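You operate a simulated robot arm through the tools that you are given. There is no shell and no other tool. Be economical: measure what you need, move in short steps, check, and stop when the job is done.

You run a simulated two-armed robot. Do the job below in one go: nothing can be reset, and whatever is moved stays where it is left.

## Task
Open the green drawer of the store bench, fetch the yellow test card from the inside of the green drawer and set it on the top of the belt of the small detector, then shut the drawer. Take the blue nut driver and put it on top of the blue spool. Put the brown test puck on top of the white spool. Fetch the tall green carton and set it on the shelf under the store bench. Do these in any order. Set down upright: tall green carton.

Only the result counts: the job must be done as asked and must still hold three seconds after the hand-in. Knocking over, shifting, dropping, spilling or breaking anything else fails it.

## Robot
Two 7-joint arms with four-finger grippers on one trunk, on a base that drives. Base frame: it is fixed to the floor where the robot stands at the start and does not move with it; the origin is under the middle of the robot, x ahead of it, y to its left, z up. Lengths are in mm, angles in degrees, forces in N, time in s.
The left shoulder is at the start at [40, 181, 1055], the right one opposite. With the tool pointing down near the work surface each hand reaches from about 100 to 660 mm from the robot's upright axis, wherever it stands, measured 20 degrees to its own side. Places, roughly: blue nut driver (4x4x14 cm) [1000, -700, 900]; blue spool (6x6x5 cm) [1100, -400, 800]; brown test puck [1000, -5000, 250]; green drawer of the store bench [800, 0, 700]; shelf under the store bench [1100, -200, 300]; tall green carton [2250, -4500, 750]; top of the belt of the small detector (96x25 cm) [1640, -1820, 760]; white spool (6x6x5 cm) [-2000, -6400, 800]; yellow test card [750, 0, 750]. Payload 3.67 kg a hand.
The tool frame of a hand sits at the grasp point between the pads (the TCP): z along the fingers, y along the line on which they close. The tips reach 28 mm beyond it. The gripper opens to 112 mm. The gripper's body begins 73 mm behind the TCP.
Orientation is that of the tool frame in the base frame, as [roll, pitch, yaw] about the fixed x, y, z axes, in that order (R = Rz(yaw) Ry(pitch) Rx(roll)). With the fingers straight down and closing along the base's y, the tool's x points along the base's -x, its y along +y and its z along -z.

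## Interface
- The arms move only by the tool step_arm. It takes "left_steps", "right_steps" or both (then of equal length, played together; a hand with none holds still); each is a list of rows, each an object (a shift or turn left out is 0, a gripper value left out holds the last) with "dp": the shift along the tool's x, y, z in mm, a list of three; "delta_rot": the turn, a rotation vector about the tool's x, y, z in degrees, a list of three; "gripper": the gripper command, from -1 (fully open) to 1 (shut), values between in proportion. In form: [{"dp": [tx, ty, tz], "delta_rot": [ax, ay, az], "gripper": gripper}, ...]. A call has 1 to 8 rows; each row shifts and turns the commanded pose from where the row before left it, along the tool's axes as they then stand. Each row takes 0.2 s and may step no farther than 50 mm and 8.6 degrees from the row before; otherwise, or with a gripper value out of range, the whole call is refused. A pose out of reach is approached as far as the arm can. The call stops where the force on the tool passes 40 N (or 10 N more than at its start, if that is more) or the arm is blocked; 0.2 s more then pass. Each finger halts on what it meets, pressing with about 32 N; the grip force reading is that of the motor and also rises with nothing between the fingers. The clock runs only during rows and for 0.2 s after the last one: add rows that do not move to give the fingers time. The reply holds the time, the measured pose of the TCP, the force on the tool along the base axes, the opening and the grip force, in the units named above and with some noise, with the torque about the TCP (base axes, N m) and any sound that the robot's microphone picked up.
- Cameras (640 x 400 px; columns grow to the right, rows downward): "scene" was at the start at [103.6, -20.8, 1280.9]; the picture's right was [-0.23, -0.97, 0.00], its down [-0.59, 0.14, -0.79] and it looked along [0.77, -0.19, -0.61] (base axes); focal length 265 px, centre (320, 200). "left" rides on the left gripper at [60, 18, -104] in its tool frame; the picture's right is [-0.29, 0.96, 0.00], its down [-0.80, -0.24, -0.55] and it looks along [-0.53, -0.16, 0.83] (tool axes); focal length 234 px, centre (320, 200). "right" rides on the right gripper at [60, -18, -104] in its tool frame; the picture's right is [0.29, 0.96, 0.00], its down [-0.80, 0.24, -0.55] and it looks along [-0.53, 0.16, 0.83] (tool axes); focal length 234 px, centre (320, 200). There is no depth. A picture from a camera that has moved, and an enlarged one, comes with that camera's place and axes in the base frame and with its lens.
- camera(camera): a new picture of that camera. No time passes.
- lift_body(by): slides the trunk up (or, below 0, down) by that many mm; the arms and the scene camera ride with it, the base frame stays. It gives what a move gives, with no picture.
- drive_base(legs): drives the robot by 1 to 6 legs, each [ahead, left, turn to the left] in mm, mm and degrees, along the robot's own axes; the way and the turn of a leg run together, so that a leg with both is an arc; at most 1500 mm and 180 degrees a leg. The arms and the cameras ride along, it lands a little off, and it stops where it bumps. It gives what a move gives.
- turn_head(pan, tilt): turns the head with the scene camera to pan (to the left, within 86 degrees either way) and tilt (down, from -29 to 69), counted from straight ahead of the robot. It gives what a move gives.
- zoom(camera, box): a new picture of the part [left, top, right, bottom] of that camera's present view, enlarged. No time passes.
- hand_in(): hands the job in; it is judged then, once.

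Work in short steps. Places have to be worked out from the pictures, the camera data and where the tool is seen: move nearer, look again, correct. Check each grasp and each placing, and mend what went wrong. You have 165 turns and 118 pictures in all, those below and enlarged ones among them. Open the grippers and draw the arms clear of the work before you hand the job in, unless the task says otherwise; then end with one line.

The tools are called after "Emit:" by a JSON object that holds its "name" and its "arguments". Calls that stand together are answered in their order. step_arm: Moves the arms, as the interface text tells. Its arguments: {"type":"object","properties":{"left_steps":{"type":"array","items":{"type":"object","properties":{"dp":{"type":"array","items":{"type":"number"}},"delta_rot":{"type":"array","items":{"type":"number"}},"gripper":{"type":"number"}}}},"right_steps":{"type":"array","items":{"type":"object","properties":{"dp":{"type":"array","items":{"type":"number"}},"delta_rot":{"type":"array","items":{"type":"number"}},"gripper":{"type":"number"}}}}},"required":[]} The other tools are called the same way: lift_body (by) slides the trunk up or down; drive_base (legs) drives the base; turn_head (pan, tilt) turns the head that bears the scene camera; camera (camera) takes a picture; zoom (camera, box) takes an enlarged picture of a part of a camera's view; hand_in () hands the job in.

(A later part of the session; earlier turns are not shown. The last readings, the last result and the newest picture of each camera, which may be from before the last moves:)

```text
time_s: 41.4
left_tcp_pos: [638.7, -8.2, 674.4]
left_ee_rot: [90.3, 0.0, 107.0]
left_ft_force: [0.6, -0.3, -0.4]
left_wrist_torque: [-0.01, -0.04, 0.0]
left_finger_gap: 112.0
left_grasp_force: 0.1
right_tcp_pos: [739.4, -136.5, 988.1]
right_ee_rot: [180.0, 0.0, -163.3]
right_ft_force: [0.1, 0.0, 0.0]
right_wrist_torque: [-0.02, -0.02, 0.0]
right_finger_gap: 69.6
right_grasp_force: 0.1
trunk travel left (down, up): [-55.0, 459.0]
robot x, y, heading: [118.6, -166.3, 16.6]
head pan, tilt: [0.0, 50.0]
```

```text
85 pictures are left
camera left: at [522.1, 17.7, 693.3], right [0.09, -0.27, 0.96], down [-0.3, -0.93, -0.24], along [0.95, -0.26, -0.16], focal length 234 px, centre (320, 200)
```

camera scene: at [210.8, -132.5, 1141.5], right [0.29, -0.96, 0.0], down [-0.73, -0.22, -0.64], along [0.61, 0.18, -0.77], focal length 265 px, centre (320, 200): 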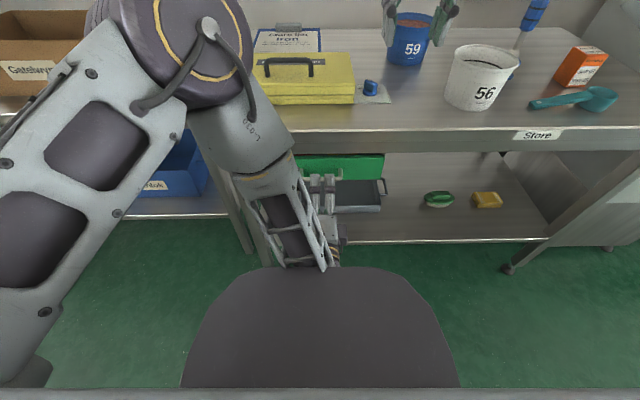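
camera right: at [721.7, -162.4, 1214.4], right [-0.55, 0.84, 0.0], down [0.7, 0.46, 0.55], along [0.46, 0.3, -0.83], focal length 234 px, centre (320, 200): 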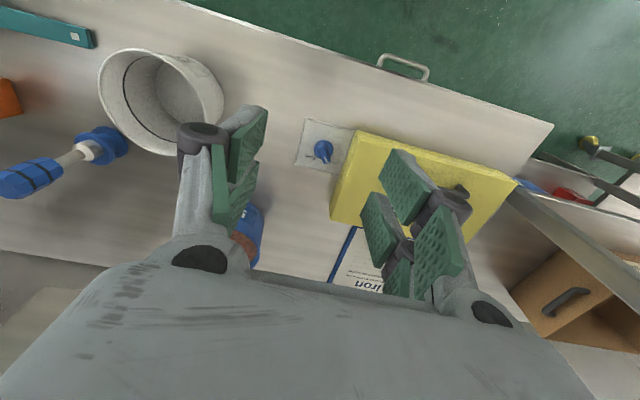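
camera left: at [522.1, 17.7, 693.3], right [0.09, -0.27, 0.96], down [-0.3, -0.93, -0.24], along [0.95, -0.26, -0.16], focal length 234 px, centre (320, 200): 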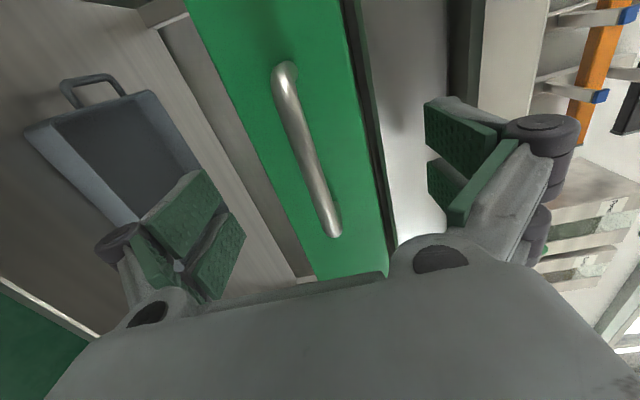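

By triangulation the bar should be ~8 mm beyond the TCP. I close the fingers and see whether they meet the bar.

Emit:
{"name": "step_arm", "arguments": {"left_steps": [{"gripper": 0.5}, {"gripper": 0.8}, {"gripper": 1}, {}, {}, {}]}}

Emit:
{"name": "camera", "arguments": {"camera": "left"}}

```text
time_s: 42.8
left_tcp_pos: [637.9, -9.6, 672.0]
left_ee_rot: [90.7, -0.2, 107.0]
left_ft_force: [-1.4, -0.9, -27.6]
left_wrist_torque: [-0.47, 0.36, -0.45]
left_finger_gap: 11.4
left_grasp_force: 44.9
right_tcp_pos: [742.0, -136.6, 987.6]
right_ee_rot: [179.9, -0.3, -163.3]
right_ft_force: [-0.7, -0.3, 0.2]
right_wrist_torque: [-0.02, 0.03, -0.03]
right_finger_gap: 69.9
right_grasp_force: 0.1
trunk travel left (down, up): [-55.0, 459.0]
robot x, y, heading: [114.4, -162.0, 16.7]
head pan, tilt: [0.0, 50.0]
```

```text
84 pictures are left
camera left: at [522.2, 17.9, 690.8], right [0.1, -0.27, 0.96], down [-0.3, -0.93, -0.23], along [0.95, -0.26, -0.17], focal length 234 px, centre (320, 200)
```

left: 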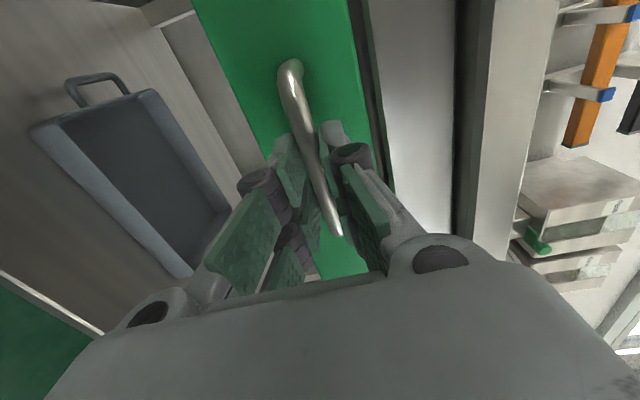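

The bar is gripped (gap 11.4). I relax the vertical load by 3 mm and pull by driving the base back in a short test leg.

Emit:
{"name": "step_arm", "arguments": {"left_steps": [{"dp": [0, -3, 0]}, {}]}}

Emit:
{"name": "drive_base", "arguments": {"legs": [[-60, 0, 0]]}}

Emit:
{"name": "camera", "arguments": {"camera": "left"}}

```text
time_s: 43.4
left_tcp_pos: [639.4, -8.5, 671.3]
left_ee_rot: [90.4, 0.1, 107.1]
left_ft_force: [-3.6, 0.5, -20.0]
left_wrist_torque: [-0.06, 0.29, -1.13]
left_finger_gap: 11.4
left_grasp_force: 44.7
right_tcp_pos: [741.6, -137.3, 988.9]
right_ee_rot: [179.8, -0.1, -163.3]
right_ft_force: [-0.1, 0.4, 0.6]
right_wrist_torque: [0.01, -0.01, -0.02]
right_finger_gap: 70.0
right_grasp_force: 0.0
trunk travel left (down, up): [-55.0, 459.0]
robot x, y, heading: [116.1, -161.3, 16.9]
head pan, tilt: [0.0, 50.0]
```

```text
time_s: 44.3
left_tcp_pos: [581.2, -27.0, 671.2]
left_ee_rot: [90.5, 0.0, 107.0]
left_ft_force: [2.7, -7.7, -19.9]
left_wrist_torque: [-0.15, 0.25, -0.38]
left_finger_gap: 11.5
left_grasp_force: 45.1
right_tcp_pos: [683.5, -155.7, 988.8]
right_ee_rot: [179.9, 0.0, -163.2]
right_ft_force: [-0.4, 0.2, 0.4]
right_wrist_torque: [0.04, -0.04, 0.03]
right_finger_gap: 70.0
right_grasp_force: 0.0
trunk travel left (down, up): [-55.0, 459.0]
robot x, y, heading: [59.4, -179.6, 16.8]
head pan, tilt: [0.0, 50.0]
```

```text
83 pictures are left
camera left: at [465.6, -0.3, 690.0], right [0.09, -0.27, 0.96], down [-0.3, -0.92, -0.24], along [0.95, -0.26, -0.17], focal length 234 px, centre (320, 200)
```

left: 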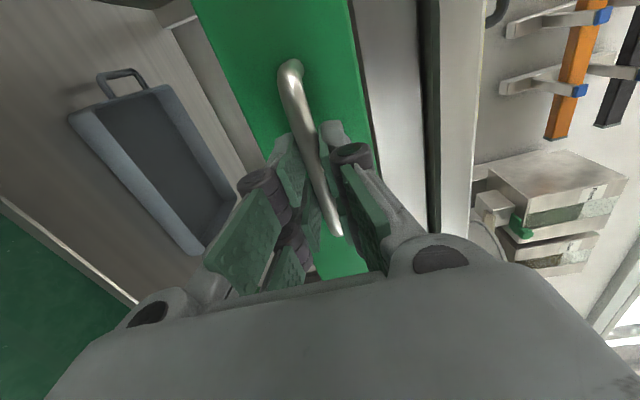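

The drawer follows. I pull it another 150 mm and look inside.

Emit:
{"name": "drive_base", "arguments": {"legs": [[-150, 0, 0]]}}

Emit:
{"name": "camera", "arguments": {"camera": "scene"}}

Emit:
{"name": "camera", "arguments": {"camera": "right"}}

```text
time_s: 45.7
left_tcp_pos: [440.5, -72.2, 670.7]
left_ee_rot: [90.5, 0.0, 106.7]
left_ft_force: [4.4, -12.9, -4.6]
left_wrist_torque: [0.02, 0.05, -0.95]
left_finger_gap: 11.5
left_grasp_force: 44.7
right_tcp_pos: [541.5, -200.1, 989.7]
right_ee_rot: [179.9, 0.0, -163.6]
right_ft_force: [0.2, 0.3, 0.9]
right_wrist_torque: [0.03, -0.01, 0.01]
right_finger_gap: 70.1
right_grasp_force: 0.0
trunk travel left (down, up): [-55.0, 459.0]
robot x, y, heading: [-82.1, -224.1, 16.5]
head pan, tilt: [0.0, 50.0]
```

```text
82 pictures are left
camera scene: at [10.3, -194.0, 1141.7], right [0.28, -0.96, 0.0], down [-0.73, -0.22, -0.64], along [0.62, 0.18, -0.77], focal length 265 px, centre (320, 200)
```

scene: 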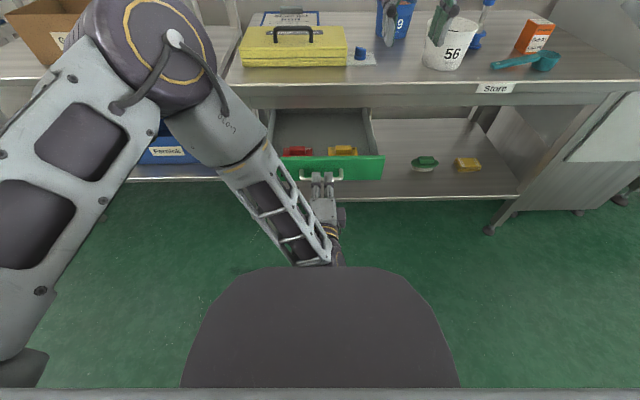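

```text
81 pictures are left
camera right: at [488.3, -233.9, 1093.5], right [-0.55, 0.84, 0.0], down [0.7, 0.46, 0.55], along [0.46, 0.3, -0.83], focal length 234 px, centre (320, 200)
```

right: 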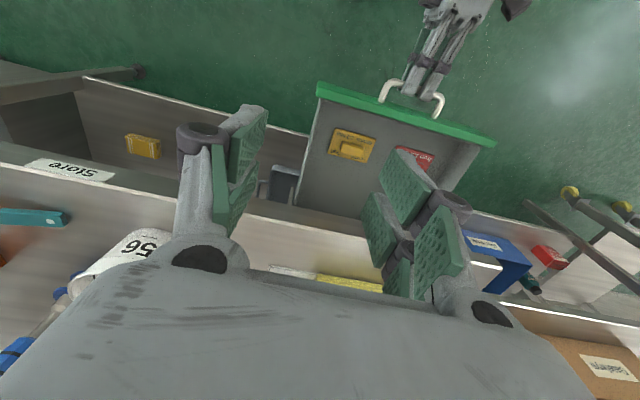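

The drawer is ~210 mm open, with a yellow and a red card inside. I release the handle, retract the left hand, and zoom on the cards.

Emit:
{"name": "step_arm", "arguments": {"left_steps": [{"gripper": 0.5}, {"gripper": -0.2}, {"gripper": -0.2}, {}, {"dp": [0, 0, -20]}, {"dp": [0, 0, -30]}, {"dp": [0, 0, -30]}, {}]}}

Emit:
{"name": "zoom", "arguments": {"camera": "right", "box": [300, 70, 500, 195]}}

Emit:
{"name": "zoom", "arguments": {"camera": "scene", "box": [250, 100, 410, 200]}}

```text
time_s: 47.5
left_tcp_pos: [370.6, -87.4, 678.0]
left_ee_rot: [89.2, 0.3, 107.5]
left_ft_force: [0.6, 0.2, 1.1]
left_wrist_torque: [-0.02, 0.0, 0.04]
left_finger_gap: 67.2
left_grasp_force: 0.0
right_tcp_pos: [541.5, -199.3, 988.3]
right_ee_rot: [179.9, -0.1, -163.4]
right_ft_force: [-0.5, -1.0, 0.2]
right_wrist_torque: [0.0, 0.03, 0.02]
right_finger_gap: 70.2
right_grasp_force: 0.0
trunk travel left (down, up): [-55.0, 459.0]
robot x, y, heading: [-82.3, -219.9, 16.4]
head pan, tilt: [0.0, 50.0]
```

```text
3.20 times, centred on (400, 132) of right
camera zoom: at [488.7, -232.7, 1093.5], right [-0.55, 0.84, 0.0], down [0.7, 0.46, 0.55], along [0.46, 0.3, -0.83], focal length 749 px, centre (64, 416)
```

zoom: 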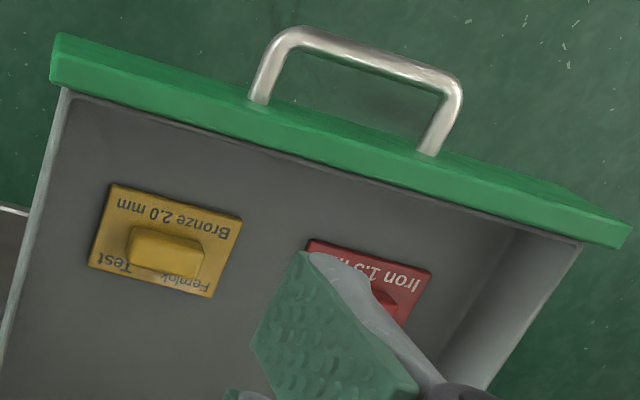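

```text
4.00 times, centred on (330, 150) of scene
camera zoom: at [10.7, -192.8, 1141.9], right [0.28, -0.96, 0.0], down [-0.73, -0.22, -0.64], along [0.62, 0.18, -0.77], focal length 1060 px, centre (280, 400)
```

zoom: 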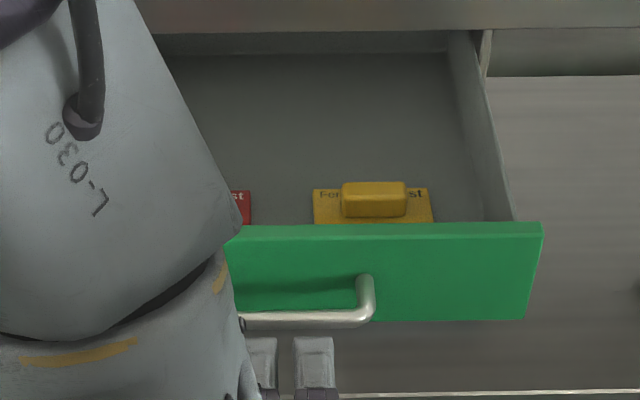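

The block on the yellow card is at about [594,-90,660] (both views agree). To bring the right arm in range I first move the left hand up and aside, then drive 140 forward.

Emit:
{"name": "step_arm", "arguments": {"left_steps": [{"dp": [10, 40, -10]}, {"dp": [30, 35, -10]}, {"dp": [35, 30, 0]}, {"dp": [35, 30, 0]}, {"dp": [35, 30, 0]}, {"dp": [35, 10, 0]}, {}]}}

Emit:
{"name": "drive_base", "arguments": {"legs": [[130, 0, 0]]}}

Emit:
{"name": "camera", "arguments": {"camera": "scene"}}

```text
time_s: 48.3
left_tcp_pos: [284.2, -41.3, 682.0]
left_ee_rot: [104.1, 1.2, 109.3]
left_ft_force: [0.2, 0.0, -0.7]
left_wrist_torque: [-0.01, 0.0, 0.01]
left_finger_gap: 67.0
left_grasp_force: 0.1
right_tcp_pos: [541.7, -199.2, 988.7]
right_ee_rot: [-179.9, 0.0, -163.5]
right_ft_force: [-0.8, 0.5, 0.0]
right_wrist_torque: [-0.02, 0.0, -0.02]
right_finger_gap: 70.1
right_grasp_force: 0.0
trunk travel left (down, up): [-55.0, 459.0]
robot x, y, heading: [-84.8, -219.1, 16.5]
head pan, tilt: [0.0, 50.0]
stopped in row 3 (left hand): the arm was blocked; the commanded pose is now the measured one
```

```text
time_s: 49.6
left_tcp_pos: [409.7, -3.9, 682.6]
left_ee_rot: [104.3, 1.2, 109.2]
left_ft_force: [-0.2, -0.1, -1.6]
left_wrist_torque: [0.03, -0.03, -0.02]
left_finger_gap: 67.2
left_grasp_force: 0.0
right_tcp_pos: [666.0, -162.7, 987.4]
right_ee_rot: [-179.9, -0.1, -163.6]
right_ft_force: [0.7, -0.8, -0.2]
right_wrist_torque: [-0.01, 0.07, 0.0]
right_finger_gap: 69.9
right_grasp_force: 0.1
trunk travel left (down, up): [-55.0, 459.0]
robot x, y, heading: [40.8, -182.9, 16.3]
head pan, tilt: [0.0, 50.0]
```

```text
78 pictures are left
camera scene: at [136.5, -155.5, 1141.5], right [0.28, -0.96, 0.0], down [-0.74, -0.22, -0.64], along [0.61, 0.18, -0.77], focal length 265 px, centre (320, 200)
```

scene: 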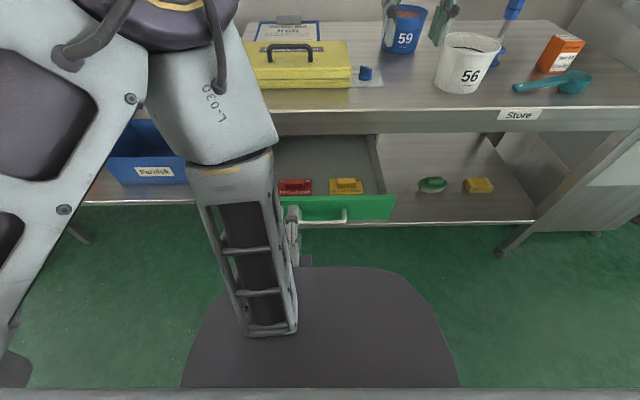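

The left arm got blocked while retracting, but nothing was pushed (forces ~0, left hand is beside the handle). I raise the trunk 160 mm to lift the left hand out of the drawer zone.

Emit:
{"name": "lift_body", "arguments": {"by": 160}}

Emit:
{"name": "camera", "arguments": {"camera": "scene"}}

```text
time_s: 51.4
left_tcp_pos: [408.9, -4.7, 843.7]
left_ee_rot: [104.0, 1.3, 109.3]
left_ft_force: [0.6, 0.4, 0.3]
left_wrist_torque: [-0.02, 0.0, 0.01]
left_finger_gap: 67.1
left_grasp_force: 0.1
right_tcp_pos: [667.3, -162.6, 1150.2]
right_ee_rot: [-179.9, -0.1, -163.4]
right_ft_force: [-0.3, -1.0, 0.1]
right_wrist_torque: [-0.02, -0.01, 0.01]
right_finger_gap: 69.8
right_grasp_force: 0.0
trunk travel left (down, up): [-215.0, 299.0]
robot x, y, heading: [42.0, -181.4, 16.5]
head pan, tilt: [0.0, 50.0]
```

```text
77 pictures are left
camera scene: at [135.2, -156.0, 1303.1], right [0.28, -0.96, 0.0], down [-0.73, -0.22, -0.64], along [0.62, 0.18, -0.77], focal length 265 px, centre (320, 200)
```

scene: 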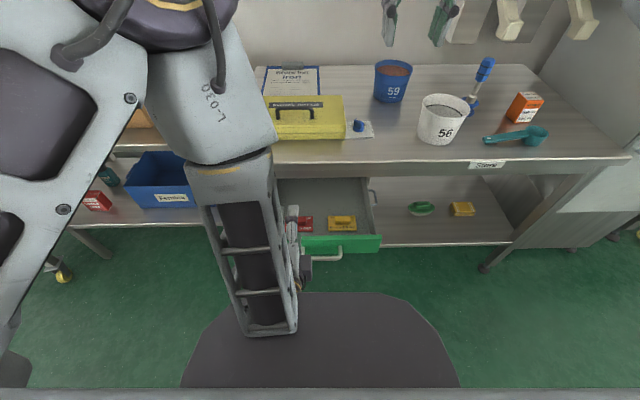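

Next I untangle the left arm: forward, up and to the left while restoring its level pitch.

Emit:
{"name": "step_arm", "arguments": {"left_steps": [{"dp": [5, 20, 25], "delta_rot": [-5, 0, 0]}, {"dp": [10, 25, 25], "delta_rot": [-5, 0, 0]}, {"dp": [20, 35, 10], "delta_rot": [-4, 0, 0]}, {"dp": [25, 40, 0]}, {"dp": [25, 40, 0]}, {"dp": [25, 40, 0]}, {}]}}

Emit:
{"name": "camera", "arguments": {"camera": "scene"}}

```text
time_s: 52.4
left_tcp_pos: [411.6, 40.2, 852.5]
left_ee_rot: [103.2, 2.4, 112.8]
left_ft_force: [-0.4, 0.0, -0.4]
left_wrist_torque: [0.0, -0.01, 0.01]
left_finger_gap: 67.1
left_grasp_force: 0.1
left hand out of reach, approached as far as the arm can: row 2, 3, 4
right_tcp_pos: [666.6, -161.6, 1149.4]
right_ee_rot: [180.0, 0.0, -163.6]
right_ft_force: [-0.2, 0.2, 0.0]
right_wrist_torque: [0.0, 0.0, 0.0]
right_finger_gap: 69.9
right_grasp_force: 0.0
trunk travel left (down, up): [-215.0, 299.0]
robot x, y, heading: [47.1, -183.0, 16.7]
head pan, tilt: [0.0, 50.0]
stopped in row 4 (left hand): the arm was blocked; the commanded pose is now the measured one
```

```text
76 pictures are left
camera scene: at [134.8, -155.4, 1303.2], right [0.28, -0.96, 0.0], down [-0.73, -0.22, -0.64], along [0.62, 0.18, -0.77], focal length 265 px, centre (320, 200)
```

scene: 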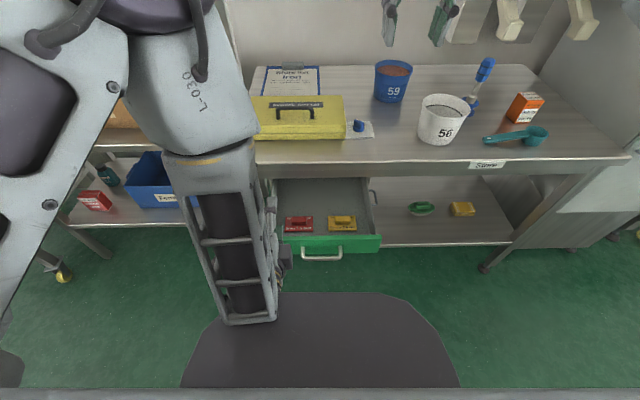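

I try pure forward motion, which should unfold the elbow.

Emit:
{"name": "step_arm", "arguments": {"left_steps": [{"dp": [0, 0, 25]}, {"dp": [0, 0, 25]}, {"dp": [0, 5, 25]}, {"dp": [0, 5, 25]}, {}]}}

```text
time_s: 53.5
left_tcp_pos: [486.8, 34.1, 869.1]
left_ee_rot: [102.9, 2.1, 112.1]
left_ft_force: [0.3, -0.8, 0.3]
left_wrist_torque: [0.0, -0.03, 0.0]
left_finger_gap: 67.0
left_grasp_force: 0.0
left hand out of reach, approached as far as the arm can: row 1, 2, 3
right_tcp_pos: [664.6, -163.3, 1151.7]
right_ee_rot: [180.0, 0.0, -163.5]
right_ft_force: [-0.6, -0.2, -0.7]
right_wrist_torque: [0.03, -0.03, 0.02]
right_finger_gap: 70.1
right_grasp_force: 0.1
trunk travel left (down, up): [-215.0, 299.0]
robot x, y, heading: [42.5, -187.5, 16.3]
head pan, tilt: [0.0, 50.0]
```

Forward works. Continue forward/up, then left.

Emit:
{"name": "step_arm", "arguments": {"left_steps": [{"dp": [0, 30, 20]}, {"dp": [0, 30, 10]}, {"dp": [0, 40, 0]}, {"dp": [0, 40, 0]}, {"dp": [15, 40, 0]}, {"dp": [15, 30, 0]}, {"dp": [20, 0, 0]}, {}]}}

Emit:
{"name": "camera", "arguments": {"camera": "scene"}}

```text
time_s: 55.4
left_tcp_pos: [536.5, 116.2, 1062.6]
left_ee_rot: [103.0, 2.1, 112.2]
left_ft_force: [-0.6, -0.9, 0.0]
left_wrist_torque: [-0.01, 0.0, 0.02]
left_finger_gap: 67.4
left_grasp_force: 0.1
right_tcp_pos: [665.9, -163.2, 1150.7]
right_ee_rot: [179.9, 0.0, -163.5]
right_ft_force: [-0.9, -0.9, -0.6]
right_wrist_torque: [0.03, -0.01, -0.01]
right_finger_gap: 70.0
right_grasp_force: 0.0
trunk travel left (down, up): [-215.0, 299.0]
robot x, y, heading: [41.2, -183.3, 16.7]
head pan, tilt: [0.0, 50.0]
```

```text
75 pictures are left
camera scene: at [135.0, -157.1, 1303.2], right [0.28, -0.96, 0.0], down [-0.73, -0.22, -0.64], along [0.62, 0.18, -0.77], focal length 265 px, centre (320, 200)
```

scene: 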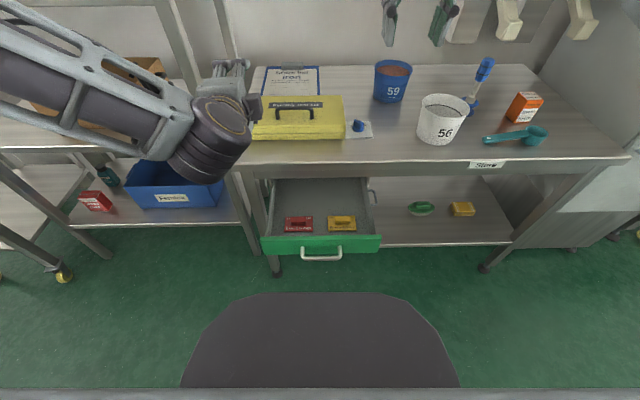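

Left arm is clear. I bring the right hand over the yellow card block and down to z≈780.

Emit:
{"name": "step_arm", "arguments": {"right_steps": [{"dp": [16, 30, 40]}, {"dp": [16, 30, 40]}, {"dp": [16, 30.5, 40]}, {"dp": [0, 0, 50]}, {"dp": [0, 0, 50]}, {"dp": [0, 0, 50]}, {"dp": [0, 0, 50]}, {"dp": [0, 0, 50]}]}}

Emit:
{"name": "camera", "arguments": {"camera": "right"}}

Emit:
{"name": "zoom", "arguments": {"camera": "scene", "box": [260, 150, 420, 250]}}

```text
refused: row 1 steps farther than a row can; nothing moved
```

```text
74 pictures are left
camera right: at [613.0, -197.1, 1254.5], right [-0.55, 0.84, 0.0], down [0.7, 0.46, 0.55], along [0.46, 0.3, -0.83], focal length 234 px, centre (320, 200)
```

right: 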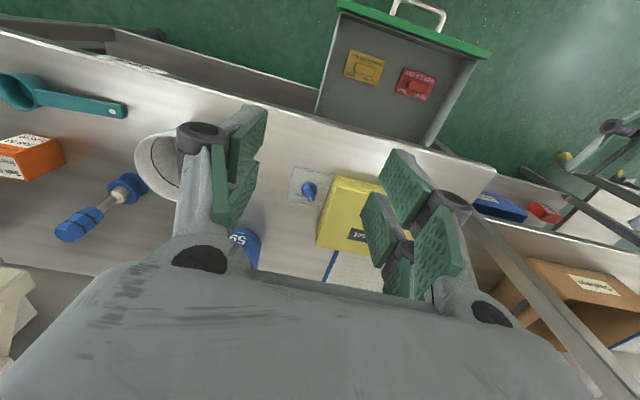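

```text
4.00 times, centred on (340, 200) of scene
camera zoom: at [135.0, -157.1, 1303.2], right [0.28, -0.96, 0.0], down [-0.73, -0.22, -0.64], along [0.62, 0.18, -0.77], focal length 1060 px, centre (240, 200)
```

zoom: 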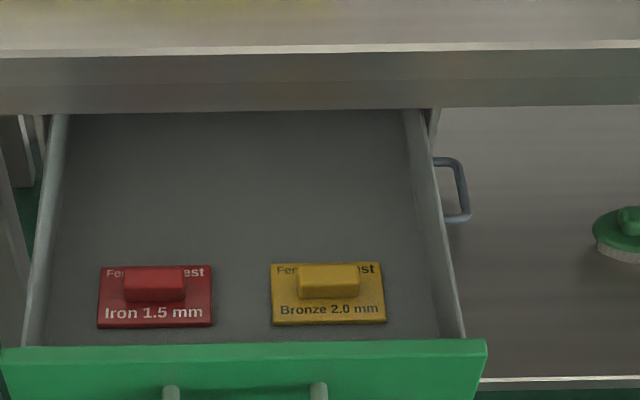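

The block is 47 mm long at ≈(597,-91), drawer undisturbed. I resend with smaller rows.

Emit:
{"name": "step_arm", "arguments": {"right_steps": [{"dp": [15, 29, 20]}, {"dp": [15, 29, 30]}, {"dp": [15.7, 30.6, 30]}, {"dp": [0, 0, 50]}, {"dp": [0, 0, 50]}, {"dp": [0, 0, 50]}, {"dp": [0, 0, 50]}, {"dp": [0, 0, 40]}]}}

Emit:
{"name": "step_arm", "arguments": {"right_steps": [{"dp": [0, 0, 40]}, {}]}}

Emit:
{"name": "zoom", "arguments": {"camera": "scene", "box": [260, 150, 420, 250]}}

Emit:
{"name": "camera", "arguments": {"camera": "right"}}

```text
time_s: 57.1
left_tcp_pos: [536.0, 115.6, 1061.9]
left_ee_rot: [103.1, 2.2, 112.3]
left_ft_force: [-1.0, 0.8, -0.2]
left_wrist_torque: [-0.01, 0.01, 0.02]
left_finger_gap: 67.1
left_grasp_force: 0.1
right_tcp_pos: [594.9, -87.7, 829.6]
right_ee_rot: [179.9, -0.1, -163.5]
right_ft_force: [0.5, 0.0, 0.6]
right_wrist_torque: [0.01, 0.01, -0.03]
right_finger_gap: 69.8
right_grasp_force: 0.1
trunk travel left (down, up): [-215.0, 299.0]
robot x, y, heading: [43.4, -183.7, 16.7]
head pan, tilt: [0.0, 50.0]
```

```text
time_s: 57.8
left_tcp_pos: [536.8, 117.0, 1062.3]
left_ee_rot: [103.0, 2.2, 112.3]
left_ft_force: [-0.2, -0.1, 0.9]
left_wrist_torque: [0.01, 0.0, 0.02]
left_finger_gap: 67.4
left_grasp_force: 0.1
right_tcp_pos: [595.5, -88.7, 790.4]
right_ee_rot: [179.9, 0.0, -163.5]
right_ft_force: [-0.6, 0.9, -0.4]
right_wrist_torque: [0.03, 0.0, 0.01]
right_finger_gap: 70.1
right_grasp_force: 0.1
trunk travel left (down, up): [-215.0, 299.0]
robot x, y, heading: [40.5, -187.6, 16.4]
head pan, tilt: [0.0, 50.0]
```

```text
4.00 times, centred on (340, 200) of scene
camera zoom: at [134.4, -155.9, 1303.3], right [0.28, -0.96, 0.0], down [-0.73, -0.22, -0.64], along [0.62, 0.18, -0.77], focal length 1060 px, centre (240, 200)
```

zoom: 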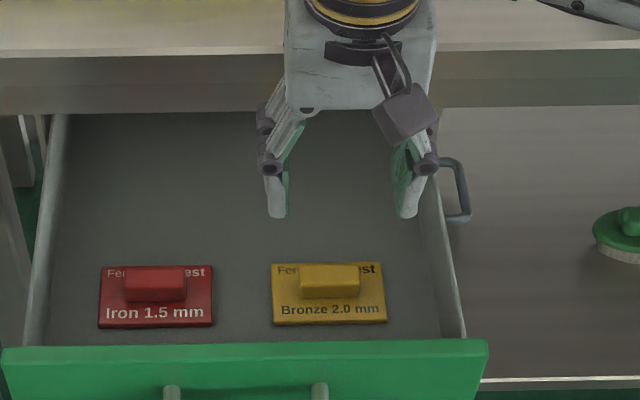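

```text
71 pictures are left
camera right: at [542.3, -122.3, 893.5], right [-0.55, 0.84, 0.0], down [0.7, 0.46, 0.55], along [0.46, 0.3, -0.83], focal length 234 px, centre (320, 200)
```

right: 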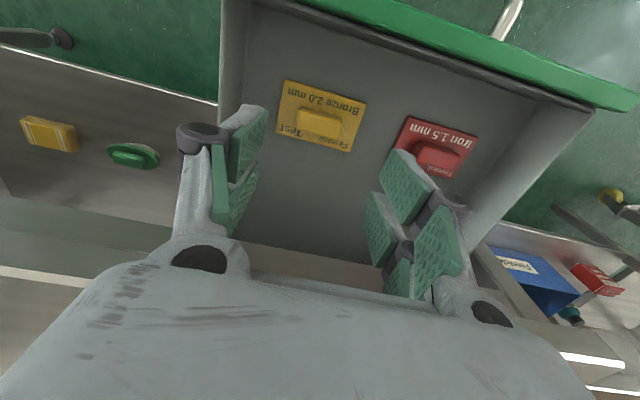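

Aligned within ~2 mm in both cameras. I descend to z≈682 with the last bit slow.

Emit:
{"name": "step_arm", "arguments": {"right_steps": [{"dp": [0, -1, 45]}, {"dp": [0, 0, 45]}, {"dp": [0, 0, 10]}, {"dp": [0, 0, 5]}, {}]}}

Emit:
{"name": "zoom", "arguments": {"camera": "scene", "box": [300, 170, 400, 232]}}

```text
time_s: 59.0
left_tcp_pos: [535.0, 117.3, 1061.8]
left_ee_rot: [103.0, 2.2, 112.4]
left_ft_force: [0.3, 0.5, -0.2]
left_wrist_torque: [0.0, 0.02, -0.01]
left_finger_gap: 67.1
left_grasp_force: 0.0
right_tcp_pos: [595.7, -91.6, 684.6]
right_ee_rot: [-180.0, 0.0, -163.4]
right_ft_force: [-0.2, 0.3, -0.3]
right_wrist_torque: [0.01, 0.0, -0.01]
right_finger_gap: 70.1
right_grasp_force: 0.1
trunk travel left (down, up): [-215.0, 299.0]
robot x, y, heading: [42.9, -180.5, 16.5]
head pan, tilt: [0.0, 50.0]
```

```text
6.40 times, centred on (350, 201) of scene
camera zoom: at [134.9, -155.9, 1303.2], right [0.28, -0.96, 0.0], down [-0.73, -0.22, -0.64], along [0.62, 0.18, -0.77], focal length 1696 px, centre (128, 194)
```

zoom: 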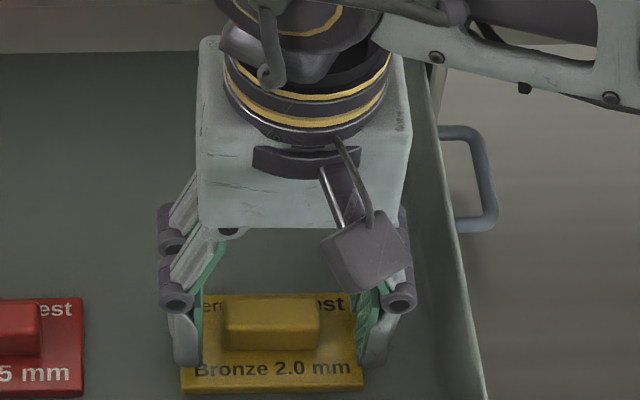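

Fingers flank the block. I lower in 2 mm steps to find the plate, watching force.

Emit:
{"name": "step_arm", "arguments": {"right_steps": [{"dp": [0, 0, 2]}, {"dp": [0, 0, 2]}, {}]}}

Emit:
{"name": "zoom", "arguments": {"camera": "right", "box": [180, 20, 500, 220]}}

```text
time_s: 59.8
left_tcp_pos: [535.5, 115.8, 1062.1]
left_ee_rot: [103.0, 2.2, 112.3]
left_ft_force: [-0.6, 0.3, 0.3]
left_wrist_torque: [0.0, -0.01, 0.02]
left_finger_gap: 67.4
left_grasp_force: 0.1
right_tcp_pos: [596.9, -91.0, 681.7]
right_ee_rot: [180.0, -0.1, -163.5]
right_ft_force: [-0.3, -0.1, 0.3]
right_wrist_torque: [-0.04, 0.0, -0.01]
right_finger_gap: 70.2
right_grasp_force: 0.2
trunk travel left (down, up): [-215.0, 299.0]
robot x, y, heading: [42.6, -185.6, 16.5]
head pan, tilt: [0.0, 50.0]
```

```text
2.00 times, centred on (340, 120) of right
camera zoom: at [543.7, -124.7, 785.8], right [-0.55, 0.84, 0.0], down [0.7, 0.46, 0.55], along [0.46, 0.3, -0.83], focal length 468 px, centre (280, 360)
```

zoom: 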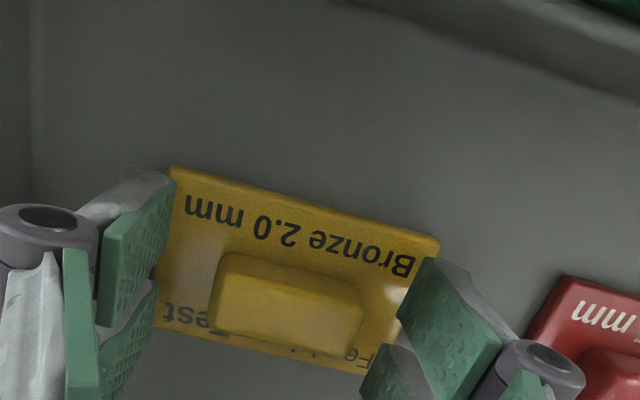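

Well placed; I close on the block.

Emit:
{"name": "step_arm", "arguments": {"right_steps": [{"dp": [0, 0, 1], "gripper": 0.0}, {"gripper": 0.3}, {"gripper": 1}, {}, {}]}}

```text
time_s: 61.0
left_tcp_pos: [535.6, 117.5, 1061.0]
left_ee_rot: [103.1, 2.2, 112.4]
left_ft_force: [-0.8, 0.0, 0.1]
left_wrist_torque: [0.05, 0.01, -0.01]
left_finger_gap: 67.2
left_grasp_force: 0.1
right_tcp_pos: [596.4, -90.6, 680.8]
right_ee_rot: [-180.0, 0.0, -163.5]
right_ft_force: [0.5, -0.4, 0.3]
right_wrist_torque: [-0.03, 0.02, 0.02]
right_finger_gap: 45.1
right_grasp_force: 32.2
trunk travel left (down, up): [-215.0, 299.0]
robot x, y, heading: [44.0, -182.4, 16.5]
head pan, tilt: [0.0, 50.0]
```

Gripped at 45 mm. I lift it straight up out of the drawer and check.

Emit:
{"name": "step_arm", "arguments": {"right_steps": [{"dp": [0, 0, -20]}, {"dp": [0, 0, -40]}, {"dp": [0, 0, -50]}, {"dp": [0, 0, -50]}, {"dp": [0, 0, -50]}, {"dp": [0, 0, -50]}, {"dp": [0, 0, -40]}, {}]}}

Emit:
{"name": "camera", "arguments": {"camera": "right"}}

Emit:
{"name": "camera", "arguments": {"camera": "scene"}}

```text
time_s: 62.8
left_tcp_pos: [537.6, 116.7, 1062.1]
left_ee_rot: [103.2, 2.2, 112.3]
left_ft_force: [-0.2, -0.1, -0.3]
left_wrist_torque: [0.0, -0.01, 0.0]
left_finger_gap: 67.5
left_grasp_force: 0.1
right_tcp_pos: [596.2, -90.9, 979.6]
right_ee_rot: [-179.9, 0.0, -163.5]
right_ft_force: [-0.4, -0.4, -0.1]
right_wrist_torque: [0.0, 0.01, 0.03]
right_finger_gap: 0.0
right_grasp_force: 32.2
trunk travel left (down, up): [-215.0, 299.0]
robot x, y, heading: [43.8, -183.5, 16.3]
head pan, tilt: [0.0, 50.0]
```

```text
68 pictures are left
camera right: at [543.6, -124.7, 1083.1], right [-0.55, 0.84, 0.0], down [0.7, 0.46, 0.55], along [0.46, 0.3, -0.83], focal length 234 px, centre (320, 200)
```

right: 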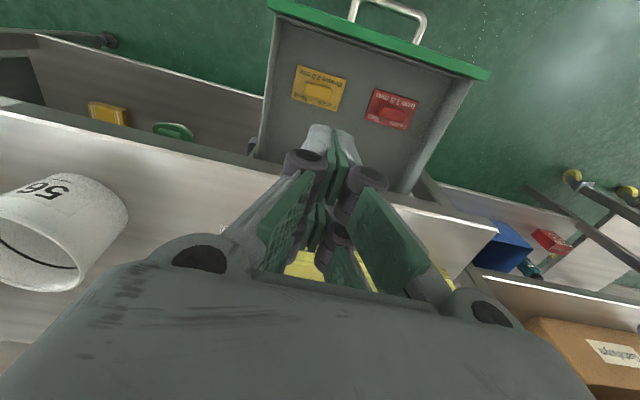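

```text
67 pictures are left
camera scene: at [135.4, -156.0, 1303.1], right [0.28, -0.96, 0.0], down [-0.73, -0.22, -0.64], along [0.62, 0.18, -0.77], focal length 265 px, centre (320, 200)
```

scene: 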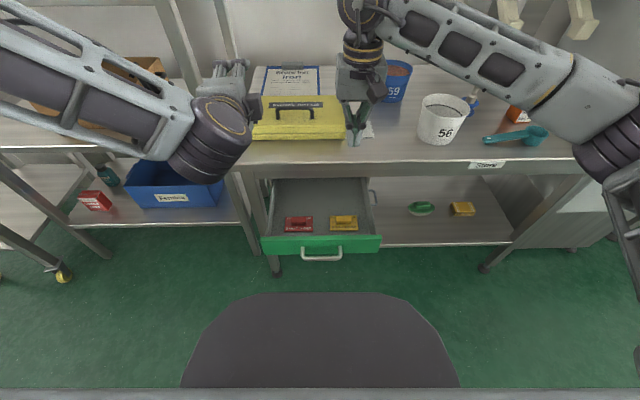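

The fingers slid off the top of the block; the card is still in place. I go back down with a 70 mm opening, deeper this time, feeling for the plate.

Emit:
{"name": "step_arm", "arguments": {"right_steps": [{"gripper": -0.25}, {"dp": [0, 0, 50]}, {"dp": [0, 0, 50]}, {"dp": [0, 0, 50]}, {"dp": [0, 0, 50]}, {"dp": [0, 0, 50]}, {"dp": [0, 0, 40]}, {}]}}

Emit:
{"name": "step_arm", "arguments": {"right_steps": [{"dp": [0, 0, 7]}, {"dp": [0, 0, 3]}, {"dp": [0, 0, 2]}, {"dp": [0, 0, 2]}, {}]}}

```text
time_s: 64.5
left_tcp_pos: [536.6, 116.7, 1062.7]
left_ee_rot: [103.0, 2.2, 112.2]
left_ft_force: [-0.3, -0.5, 0.0]
left_wrist_torque: [0.05, 0.03, -0.02]
left_finger_gap: 67.0
left_grasp_force: 0.1
right_tcp_pos: [597.0, -91.3, 691.8]
right_ee_rot: [-180.0, 0.0, -163.5]
right_ft_force: [0.2, 0.3, 0.1]
right_wrist_torque: [-0.02, -0.02, 0.02]
right_finger_gap: 69.9
right_grasp_force: 0.0
trunk travel left (down, up): [-215.0, 299.0]
robot x, y, heading: [41.9, -186.2, 16.7]
head pan, tilt: [0.0, 50.0]
```

```text
time_s: 65.8
left_tcp_pos: [535.3, 116.9, 1061.8]
left_ee_rot: [103.0, 2.2, 112.3]
left_ft_force: [-0.2, 0.4, 0.1]
left_wrist_torque: [0.02, 0.03, -0.01]
left_finger_gap: 67.3
left_grasp_force: 0.0
right_tcp_pos: [597.4, -90.9, 676.9]
right_ee_rot: [-180.0, 0.0, -163.5]
right_ft_force: [0.2, 0.8, 0.3]
right_wrist_torque: [0.0, 0.01, 0.01]
right_finger_gap: 70.2
right_grasp_force: 0.1
trunk travel left (down, up): [-215.0, 299.0]
robot x, y, heading: [41.7, -181.8, 16.4]
head pan, tilt: [0.0, 50.0]
```

No contact yet at 677; continue in 2 mm steps.

Emit:
{"name": "step_arm", "arguments": {"right_steps": [{"dp": [0, 0, 2]}, {"dp": [0, 0, 2]}, {"dp": [0, 0, 2]}, {"dp": [0, 0, 2]}, {}]}}

Emit:
{"name": "zoom", "arguments": {"camera": "scene", "box": [300, 170, 400, 232]}}

```text
time_s: 67.0
left_tcp_pos: [535.0, 115.7, 1063.2]
left_ee_rot: [102.9, 2.2, 112.2]
left_ft_force: [0.0, -0.1, 0.2]
left_wrist_torque: [-0.02, 0.02, 0.0]
left_finger_gap: 67.0
left_grasp_force: 0.0
right_tcp_pos: [596.7, -91.0, 671.1]
right_ee_rot: [179.9, 0.1, -163.5]
right_ft_force: [0.5, 0.4, 14.1]
right_wrist_torque: [-0.22, 0.0, -0.02]
right_finger_gap: 69.4
right_grasp_force: 0.0
trunk travel left (down, up): [-215.0, 299.0]
robot x, y, heading: [45.0, -181.1, 16.6]
head pan, tilt: [0.0, 50.0]
```

```text
6.40 times, centred on (350, 201) of scene
camera zoom: at [133.6, -156.2, 1303.5], right [0.28, -0.96, 0.0], down [-0.73, -0.22, -0.64], along [0.62, 0.18, -0.77], focal length 1696 px, centre (128, 194)
```

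zoom: 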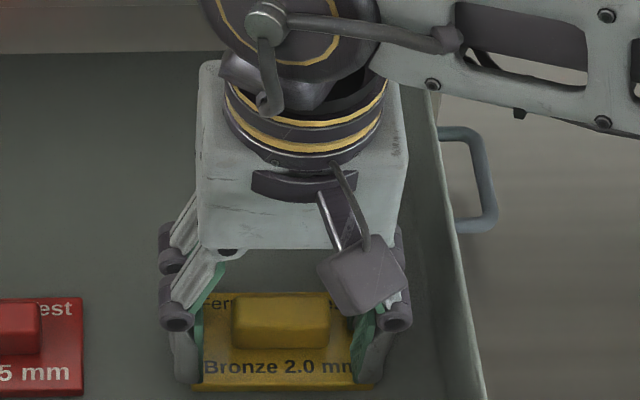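

Contact with the plate at TCP z=671. I raise 1.5 mm, close, and lift slowly.

Emit:
{"name": "step_arm", "arguments": {"right_steps": [{"dp": [0, 0, -1.5], "gripper": 0.0}, {"gripper": 0.3}, {"gripper": 1}, {}, {}, {"dp": [0, 0, -10]}, {"dp": [0, 0, -20]}, {}]}}

Emit:
{"name": "zoom", "arguments": {"camera": "right", "box": [180, 20, 500, 220]}}

```text
time_s: 67.8
left_tcp_pos: [535.5, 115.7, 1061.8]
left_ee_rot: [103.1, 2.2, 112.2]
left_ft_force: [-0.6, 0.4, 0.0]
left_wrist_torque: [0.0, -0.03, 0.0]
left_finger_gap: 67.0
left_grasp_force: 0.1
right_tcp_pos: [599.6, -90.7, 672.5]
right_ee_rot: [179.8, 0.4, -163.7]
right_ft_force: [1.0, -2.3, 16.6]
right_wrist_torque: [-0.38, 0.12, 0.05]
right_finger_gap: 45.2
right_grasp_force: 31.8
trunk travel left (down, up): [-215.0, 299.0]
robot x, y, heading: [40.8, -184.5, 16.4]
head pan, tilt: [0.0, 50.0]
stopped in row 4 (right hand): the force on the tool passed its limit at 41 N (the readings are from after the stop); the commanded pose is now the measured one
```

```text
2.00 times, centred on (340, 120) of right
camera zoom: at [546.4, -125.1, 777.0], right [-0.55, 0.84, 0.0], down [0.69, 0.45, 0.56], along [0.47, 0.31, -0.83], focal length 468 px, centre (280, 360)
```

zoom: 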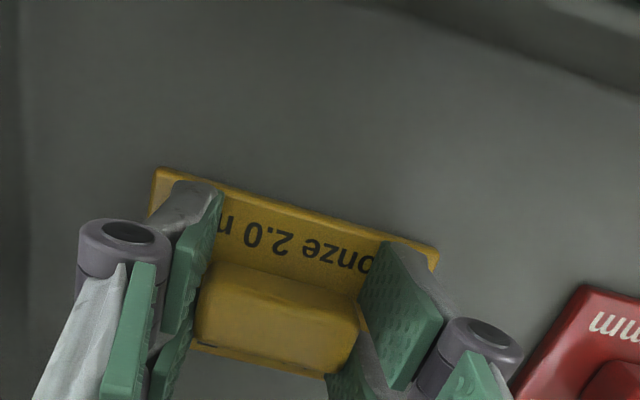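

Gripped with 45 mm gap, tips on the plate. I lift slowly.

Emit:
{"name": "step_arm", "arguments": {"right_steps": [{"dp": [0, 0, -2]}, {}, {"dp": [0, 0, -5]}, {"dp": [0, 0, -15]}, {"dp": [0, 0, -25]}, {}]}}

Emit:
{"name": "zoom", "arguments": {"camera": "right", "box": [180, 20, 500, 220]}}

```text
time_s: 69.2
left_tcp_pos: [536.1, 116.4, 1061.7]
left_ee_rot: [103.2, 2.3, 112.2]
left_ft_force: [0.7, 0.6, 0.0]
left_wrist_torque: [0.0, 0.01, 0.0]
left_finger_gap: 67.1
left_grasp_force: 0.1
right_tcp_pos: [597.3, -92.7, 717.3]
right_ee_rot: [179.9, 0.1, -163.6]
right_ft_force: [0.4, -0.3, -0.3]
right_wrist_torque: [-0.02, -0.03, 0.01]
right_finger_gap: 45.2
right_grasp_force: 32.0
trunk travel left (down, up): [-215.0, 299.0]
robot x, y, heading: [40.7, -180.1, 16.5]
head pan, tilt: [0.0, 50.0]
```

```text
2.00 times, centred on (340, 120) of right
camera zoom: at [544.8, -126.3, 820.7], right [-0.55, 0.84, 0.0], down [0.7, 0.45, 0.56], along [0.47, 0.3, -0.83], focal length 468 px, centre (280, 360)
```

zoom: 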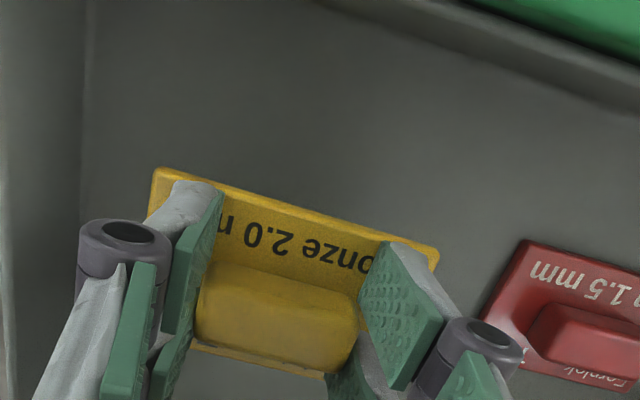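

The card is held. I lift it to ~z 1000 while turning the left hand back to pointing down for pushing the drawer shut.

Emit:
{"name": "step_arm", "arguments": {"right_steps": [{"dp": [0, 0, -40]}, {"dp": [0, 0, -45]}, {"dp": [0, 0, -45]}, {"dp": [0, 0, -45]}, {"dp": [0, 0, -45]}, {"dp": [0, 0, -45]}, {"dp": [0, 0, -20]}, {}], "left_steps": [{"delta_rot": [8.5, 0, 0]}, {"delta_rot": [8.5, 0, 0]}, {"delta_rot": [8.5, 0, 0]}, {"delta_rot": [8.5, 0, 0]}, {"delta_rot": [8.5, 0, 0]}, {"delta_rot": [8.5, 0, 0]}, {"delta_rot": [8.5, 0, 0]}, {"delta_rot": [8.5, 0, 0]}]}}

Emit:
{"name": "step_arm", "arguments": {"left_steps": [{"delta_rot": [8.5, 0, 0], "gripper": 1}, {"delta_rot": [0, 0, -8.5]}, {"delta_rot": [0, 0, -8.5]}, {"delta_rot": [0, 0, -8.5]}, {"delta_rot": [0, 0, -8.5]}, {"delta_rot": [0, 0, -8.5]}, {"delta_rot": [0, 0, -8.5]}, {"delta_rot": [0, 0, -8.5]}]}}

Emit:
{"name": "step_arm", "arguments": {"left_steps": [{"delta_rot": [0, 0, -8.5]}, {"delta_rot": [0, 0, -8.5]}, {"delta_rot": [0, 0, -8.5]}, {}]}}

```text
time_s: 71.0
left_tcp_pos: [536.5, 116.1, 1061.9]
left_ee_rot: [131.4, 2.2, 112.2]
left_ft_force: [0.2, 0.1, 0.4]
left_wrist_torque: [0.01, -0.01, 0.02]
left_finger_gap: 66.8
left_grasp_force: 0.0
left hand out of reach, approached as far as the arm can: row 4, 5, 6, 7, 8
right_tcp_pos: [597.9, -91.4, 1004.6]
right_ee_rot: [180.0, 0.2, -163.7]
right_ft_force: [-0.7, -0.3, -0.2]
right_wrist_torque: [0.0, 0.01, 0.0]
right_finger_gap: 45.5
right_grasp_force: 31.5
trunk travel left (down, up): [-215.0, 299.0]
robot x, y, heading: [42.2, -185.7, 16.7]
head pan, tilt: [0.0, 50.0]
```

```text
time_s: 72.8
left_tcp_pos: [536.8, 115.6, 1061.4]
left_ee_rot: [152.4, 41.8, 162.1]
left_ft_force: [-0.3, -0.4, -0.3]
left_wrist_torque: [-0.02, -0.01, -0.01]
left_finger_gap: 0.0
left_grasp_force: 31.6
left hand out of reach, approached as far as the arm can: row 1
right_tcp_pos: [598.8, -91.7, 1004.4]
right_ee_rot: [-180.0, 0.2, -163.5]
right_ft_force: [-0.5, 0.4, -0.3]
right_wrist_torque: [-0.04, 0.01, 0.01]
right_finger_gap: 45.2
right_grasp_force: 31.9
trunk travel left (down, up): [-215.0, 299.0]
robot x, y, heading: [45.9, -183.9, 16.8]
head pan, tilt: [0.0, 50.0]
```

```text
time_s: 73.8
left_tcp_pos: [536.0, 116.1, 1060.5]
left_ee_rot: [177.8, 48.5, -162.8]
left_ft_force: [-0.4, 0.5, 0.1]
left_wrist_torque: [0.01, 0.0, 0.02]
left_finger_gap: 0.1
left_grasp_force: 31.8
right_tcp_pos: [598.5, -92.2, 1003.3]
right_ee_rot: [179.9, 0.2, -163.6]
right_ft_force: [0.6, 0.6, -0.8]
right_wrist_torque: [0.03, 0.01, -0.04]
right_finger_gap: 45.4
right_grasp_force: 32.1
trunk travel left (down, up): [-215.0, 299.0]
robot x, y, heading: [41.1, -185.9, 16.5]
head pan, tilt: [0.0, 50.0]
```

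Roll went fine; remaining pitch 48° to undo about the tool y axis.

Emit:
{"name": "step_arm", "arguments": {"left_steps": [{"delta_rot": [0, 8.5, 0]}, {"delta_rot": [0, 8.5, 0]}, {"delta_rot": [0, 8.5, 0]}, {"delta_rot": [0, 8.5, 0]}, {"delta_rot": [0, 8.5, 0]}, {"delta_rot": [0, 6, 0]}, {}]}}

Emit:
{"name": "camera", "arguments": {"camera": "scene"}}

```text
time_s: 75.4
left_tcp_pos: [536.3, 116.0, 1061.9]
left_ee_rot: [178.4, -0.1, -161.1]
left_ft_force: [0.5, -0.5, 0.5]
left_wrist_torque: [-0.01, 0.01, -0.03]
left_finger_gap: 0.0
left_grasp_force: 32.2
right_tcp_pos: [597.7, -92.3, 1003.9]
right_ee_rot: [179.9, 0.2, -163.6]
right_ft_force: [0.7, 0.1, 0.2]
right_wrist_torque: [0.04, 0.03, -0.01]
right_finger_gap: 44.9
right_grasp_force: 31.9
trunk travel left (down, up): [-215.0, 299.0]
robot x, y, heading: [40.2, -182.5, 16.7]
head pan, tilt: [0.0, 50.0]
```

```text
63 pictures are left
camera scene: at [134.7, -156.0, 1303.2], right [0.28, -0.96, 0.0], down [-0.73, -0.22, -0.64], along [0.62, 0.18, -0.77], focal length 265 px, centre (320, 200)
```

scene: 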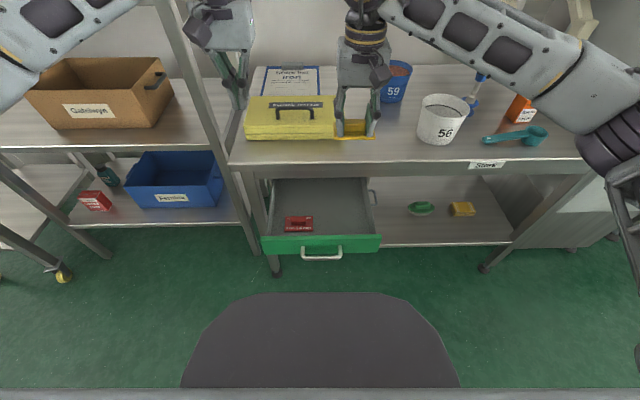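

The right hand holds the card; the bar is at about (467,-64). I bring the closed left hand back in front of the handle, then down.

Emit:
{"name": "step_arm", "arguments": {"left_steps": [{"dp": [35, -20, 0]}, {"dp": [35, -20, 0]}, {"dp": [35, -25, 0]}, {"dp": [30, -30, 0]}, {"dp": [11, -35, 20]}, {"dp": [0, -20, 40]}, {"dp": [0, 0, 50]}, {"dp": [0, 0, 50]}]}}

Emit:
{"name": "step_arm", "arguments": {"left_steps": [{"dp": [0, 0, 50]}, {"dp": [0, 0, 40]}, {}]}}

Emit:
{"name": "camera", "arguments": {"camera": "scene"}}

```text
time_s: 77.2
left_tcp_pos: [444.1, -69.4, 894.6]
left_ee_rot: [178.5, 0.2, -161.1]
left_ft_force: [1.1, 0.7, -0.3]
left_wrist_torque: [0.01, 0.0, 0.01]
left_finger_gap: 0.1
left_grasp_force: 32.3
right_tcp_pos: [598.3, -92.8, 1004.2]
right_ee_rot: [179.9, 0.2, -163.7]
right_ft_force: [0.8, 0.3, -0.4]
right_wrist_torque: [-0.02, -0.02, 0.0]
right_finger_gap: 45.1
right_grasp_force: 32.2
trunk travel left (down, up): [-215.0, 299.0]
robot x, y, heading: [45.6, -183.8, 16.6]
head pan, tilt: [0.0, 50.0]
```

```text
time_s: 78.0
left_tcp_pos: [444.7, -65.4, 805.4]
left_ee_rot: [178.5, 0.2, -161.1]
left_ft_force: [-0.4, 0.4, -0.4]
left_wrist_torque: [-0.01, 0.06, -0.02]
left_finger_gap: 0.0
left_grasp_force: 31.9
right_tcp_pos: [598.2, -91.5, 1004.4]
right_ee_rot: [179.9, 0.1, -163.6]
right_ft_force: [0.2, -0.4, -0.2]
right_wrist_torque: [0.02, 0.0, 0.01]
right_finger_gap: 45.1
right_grasp_force: 31.8
trunk travel left (down, up): [-215.0, 299.0]
robot x, y, heading: [44.0, -183.1, 16.2]
head pan, tilt: [0.0, 50.0]
```

```text
62 pictures are left
camera scene: at [135.0, -156.0, 1303.2], right [0.28, -0.96, 0.0], down [-0.73, -0.22, -0.64], along [0.62, 0.18, -0.77], focal length 265 px, centre (320, 200)
```

scene: 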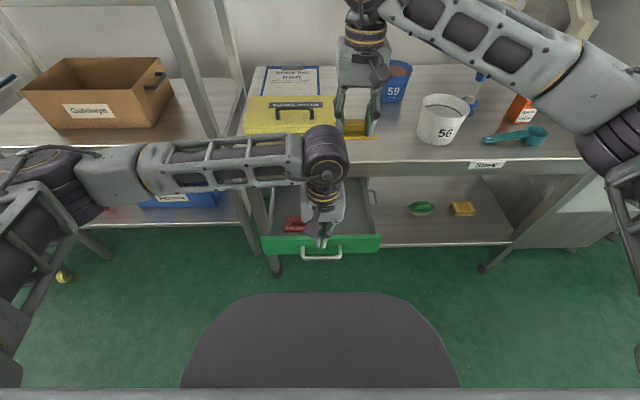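

I back 20 mm more for clearance and lower to z≈690.

Emit:
{"name": "step_arm", "arguments": {"left_steps": [{"dp": [20, -4, 10]}, {"dp": [0, 0, 45]}, {"dp": [0, 0, 45]}, {"dp": [0, 0, 15]}, {}]}}

Emit:
{"name": "zoom", "arguments": {"camera": "scene", "box": [220, 180, 420, 305]}}

```text
time_s: 79.2
left_tcp_pos: [424.7, -72.6, 688.4]
left_ee_rot: [178.4, 0.1, -161.2]
left_ft_force: [0.8, -0.2, -0.1]
left_wrist_torque: [0.01, 0.0, 0.02]
left_finger_gap: 0.0
left_grasp_force: 31.7
right_tcp_pos: [598.4, -92.7, 1003.7]
right_ee_rot: [179.9, 0.1, -163.6]
right_ft_force: [-0.7, -0.1, -0.5]
right_wrist_torque: [-0.01, -0.04, -0.02]
right_finger_gap: 45.0
right_grasp_force: 32.6
trunk travel left (down, up): [-215.0, 299.0]
robot x, y, heading: [42.3, -181.6, 16.6]
head pan, tilt: [0.0, 50.0]
```

```text
3.20 times, centred on (320, 242) of scene
camera zoom: at [135.1, -156.0, 1303.2], right [0.28, -0.96, 0.0], down [-0.73, -0.22, -0.64], along [0.62, 0.18, -0.77], focal length 848 px, centre (320, 64)
```

zoom: 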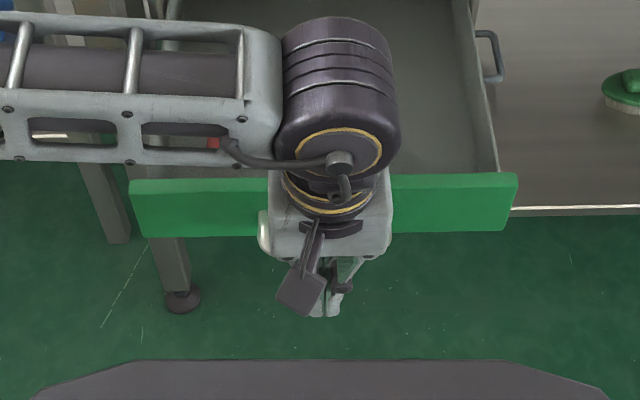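

The hand is in front of the handle. I push the drawer by driving forward 190, then finish by checking.

Emit:
{"name": "drive_base", "arguments": {"legs": [[190, 0, 0]]}}

Emit:
{"name": "camera", "arguments": {"camera": "scene"}}

```text
time_s: 80.8
left_tcp_pos: [609.0, -18.1, 689.8]
left_ee_rot: [178.4, 0.1, -161.1]
left_ft_force: [1.0, 0.5, 0.2]
left_wrist_torque: [0.0, 0.06, -0.02]
left_finger_gap: 0.0
left_grasp_force: 32.0
right_tcp_pos: [782.0, -38.1, 1003.4]
right_ee_rot: [179.9, 0.1, -163.5]
right_ft_force: [0.9, -0.8, -1.0]
right_wrist_torque: [-0.01, 0.02, -0.01]
right_finger_gap: 45.2
right_grasp_force: 31.7
trunk travel left (down, up): [-215.0, 299.0]
robot x, y, heading: [223.5, -128.4, 16.1]
head pan, tilt: [0.0, 50.0]
```

```text
60 pictures are left
camera scene: at [318.9, -101.7, 1303.1], right [0.28, -0.96, 0.0], down [-0.74, -0.22, -0.64], along [0.62, 0.18, -0.77], focal length 265 px, centre (320, 200)
```

scene: 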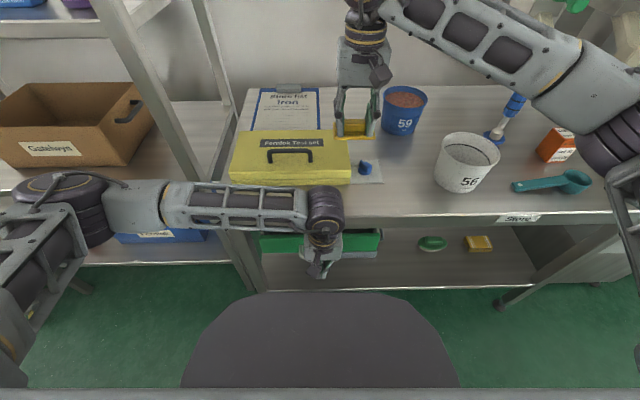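

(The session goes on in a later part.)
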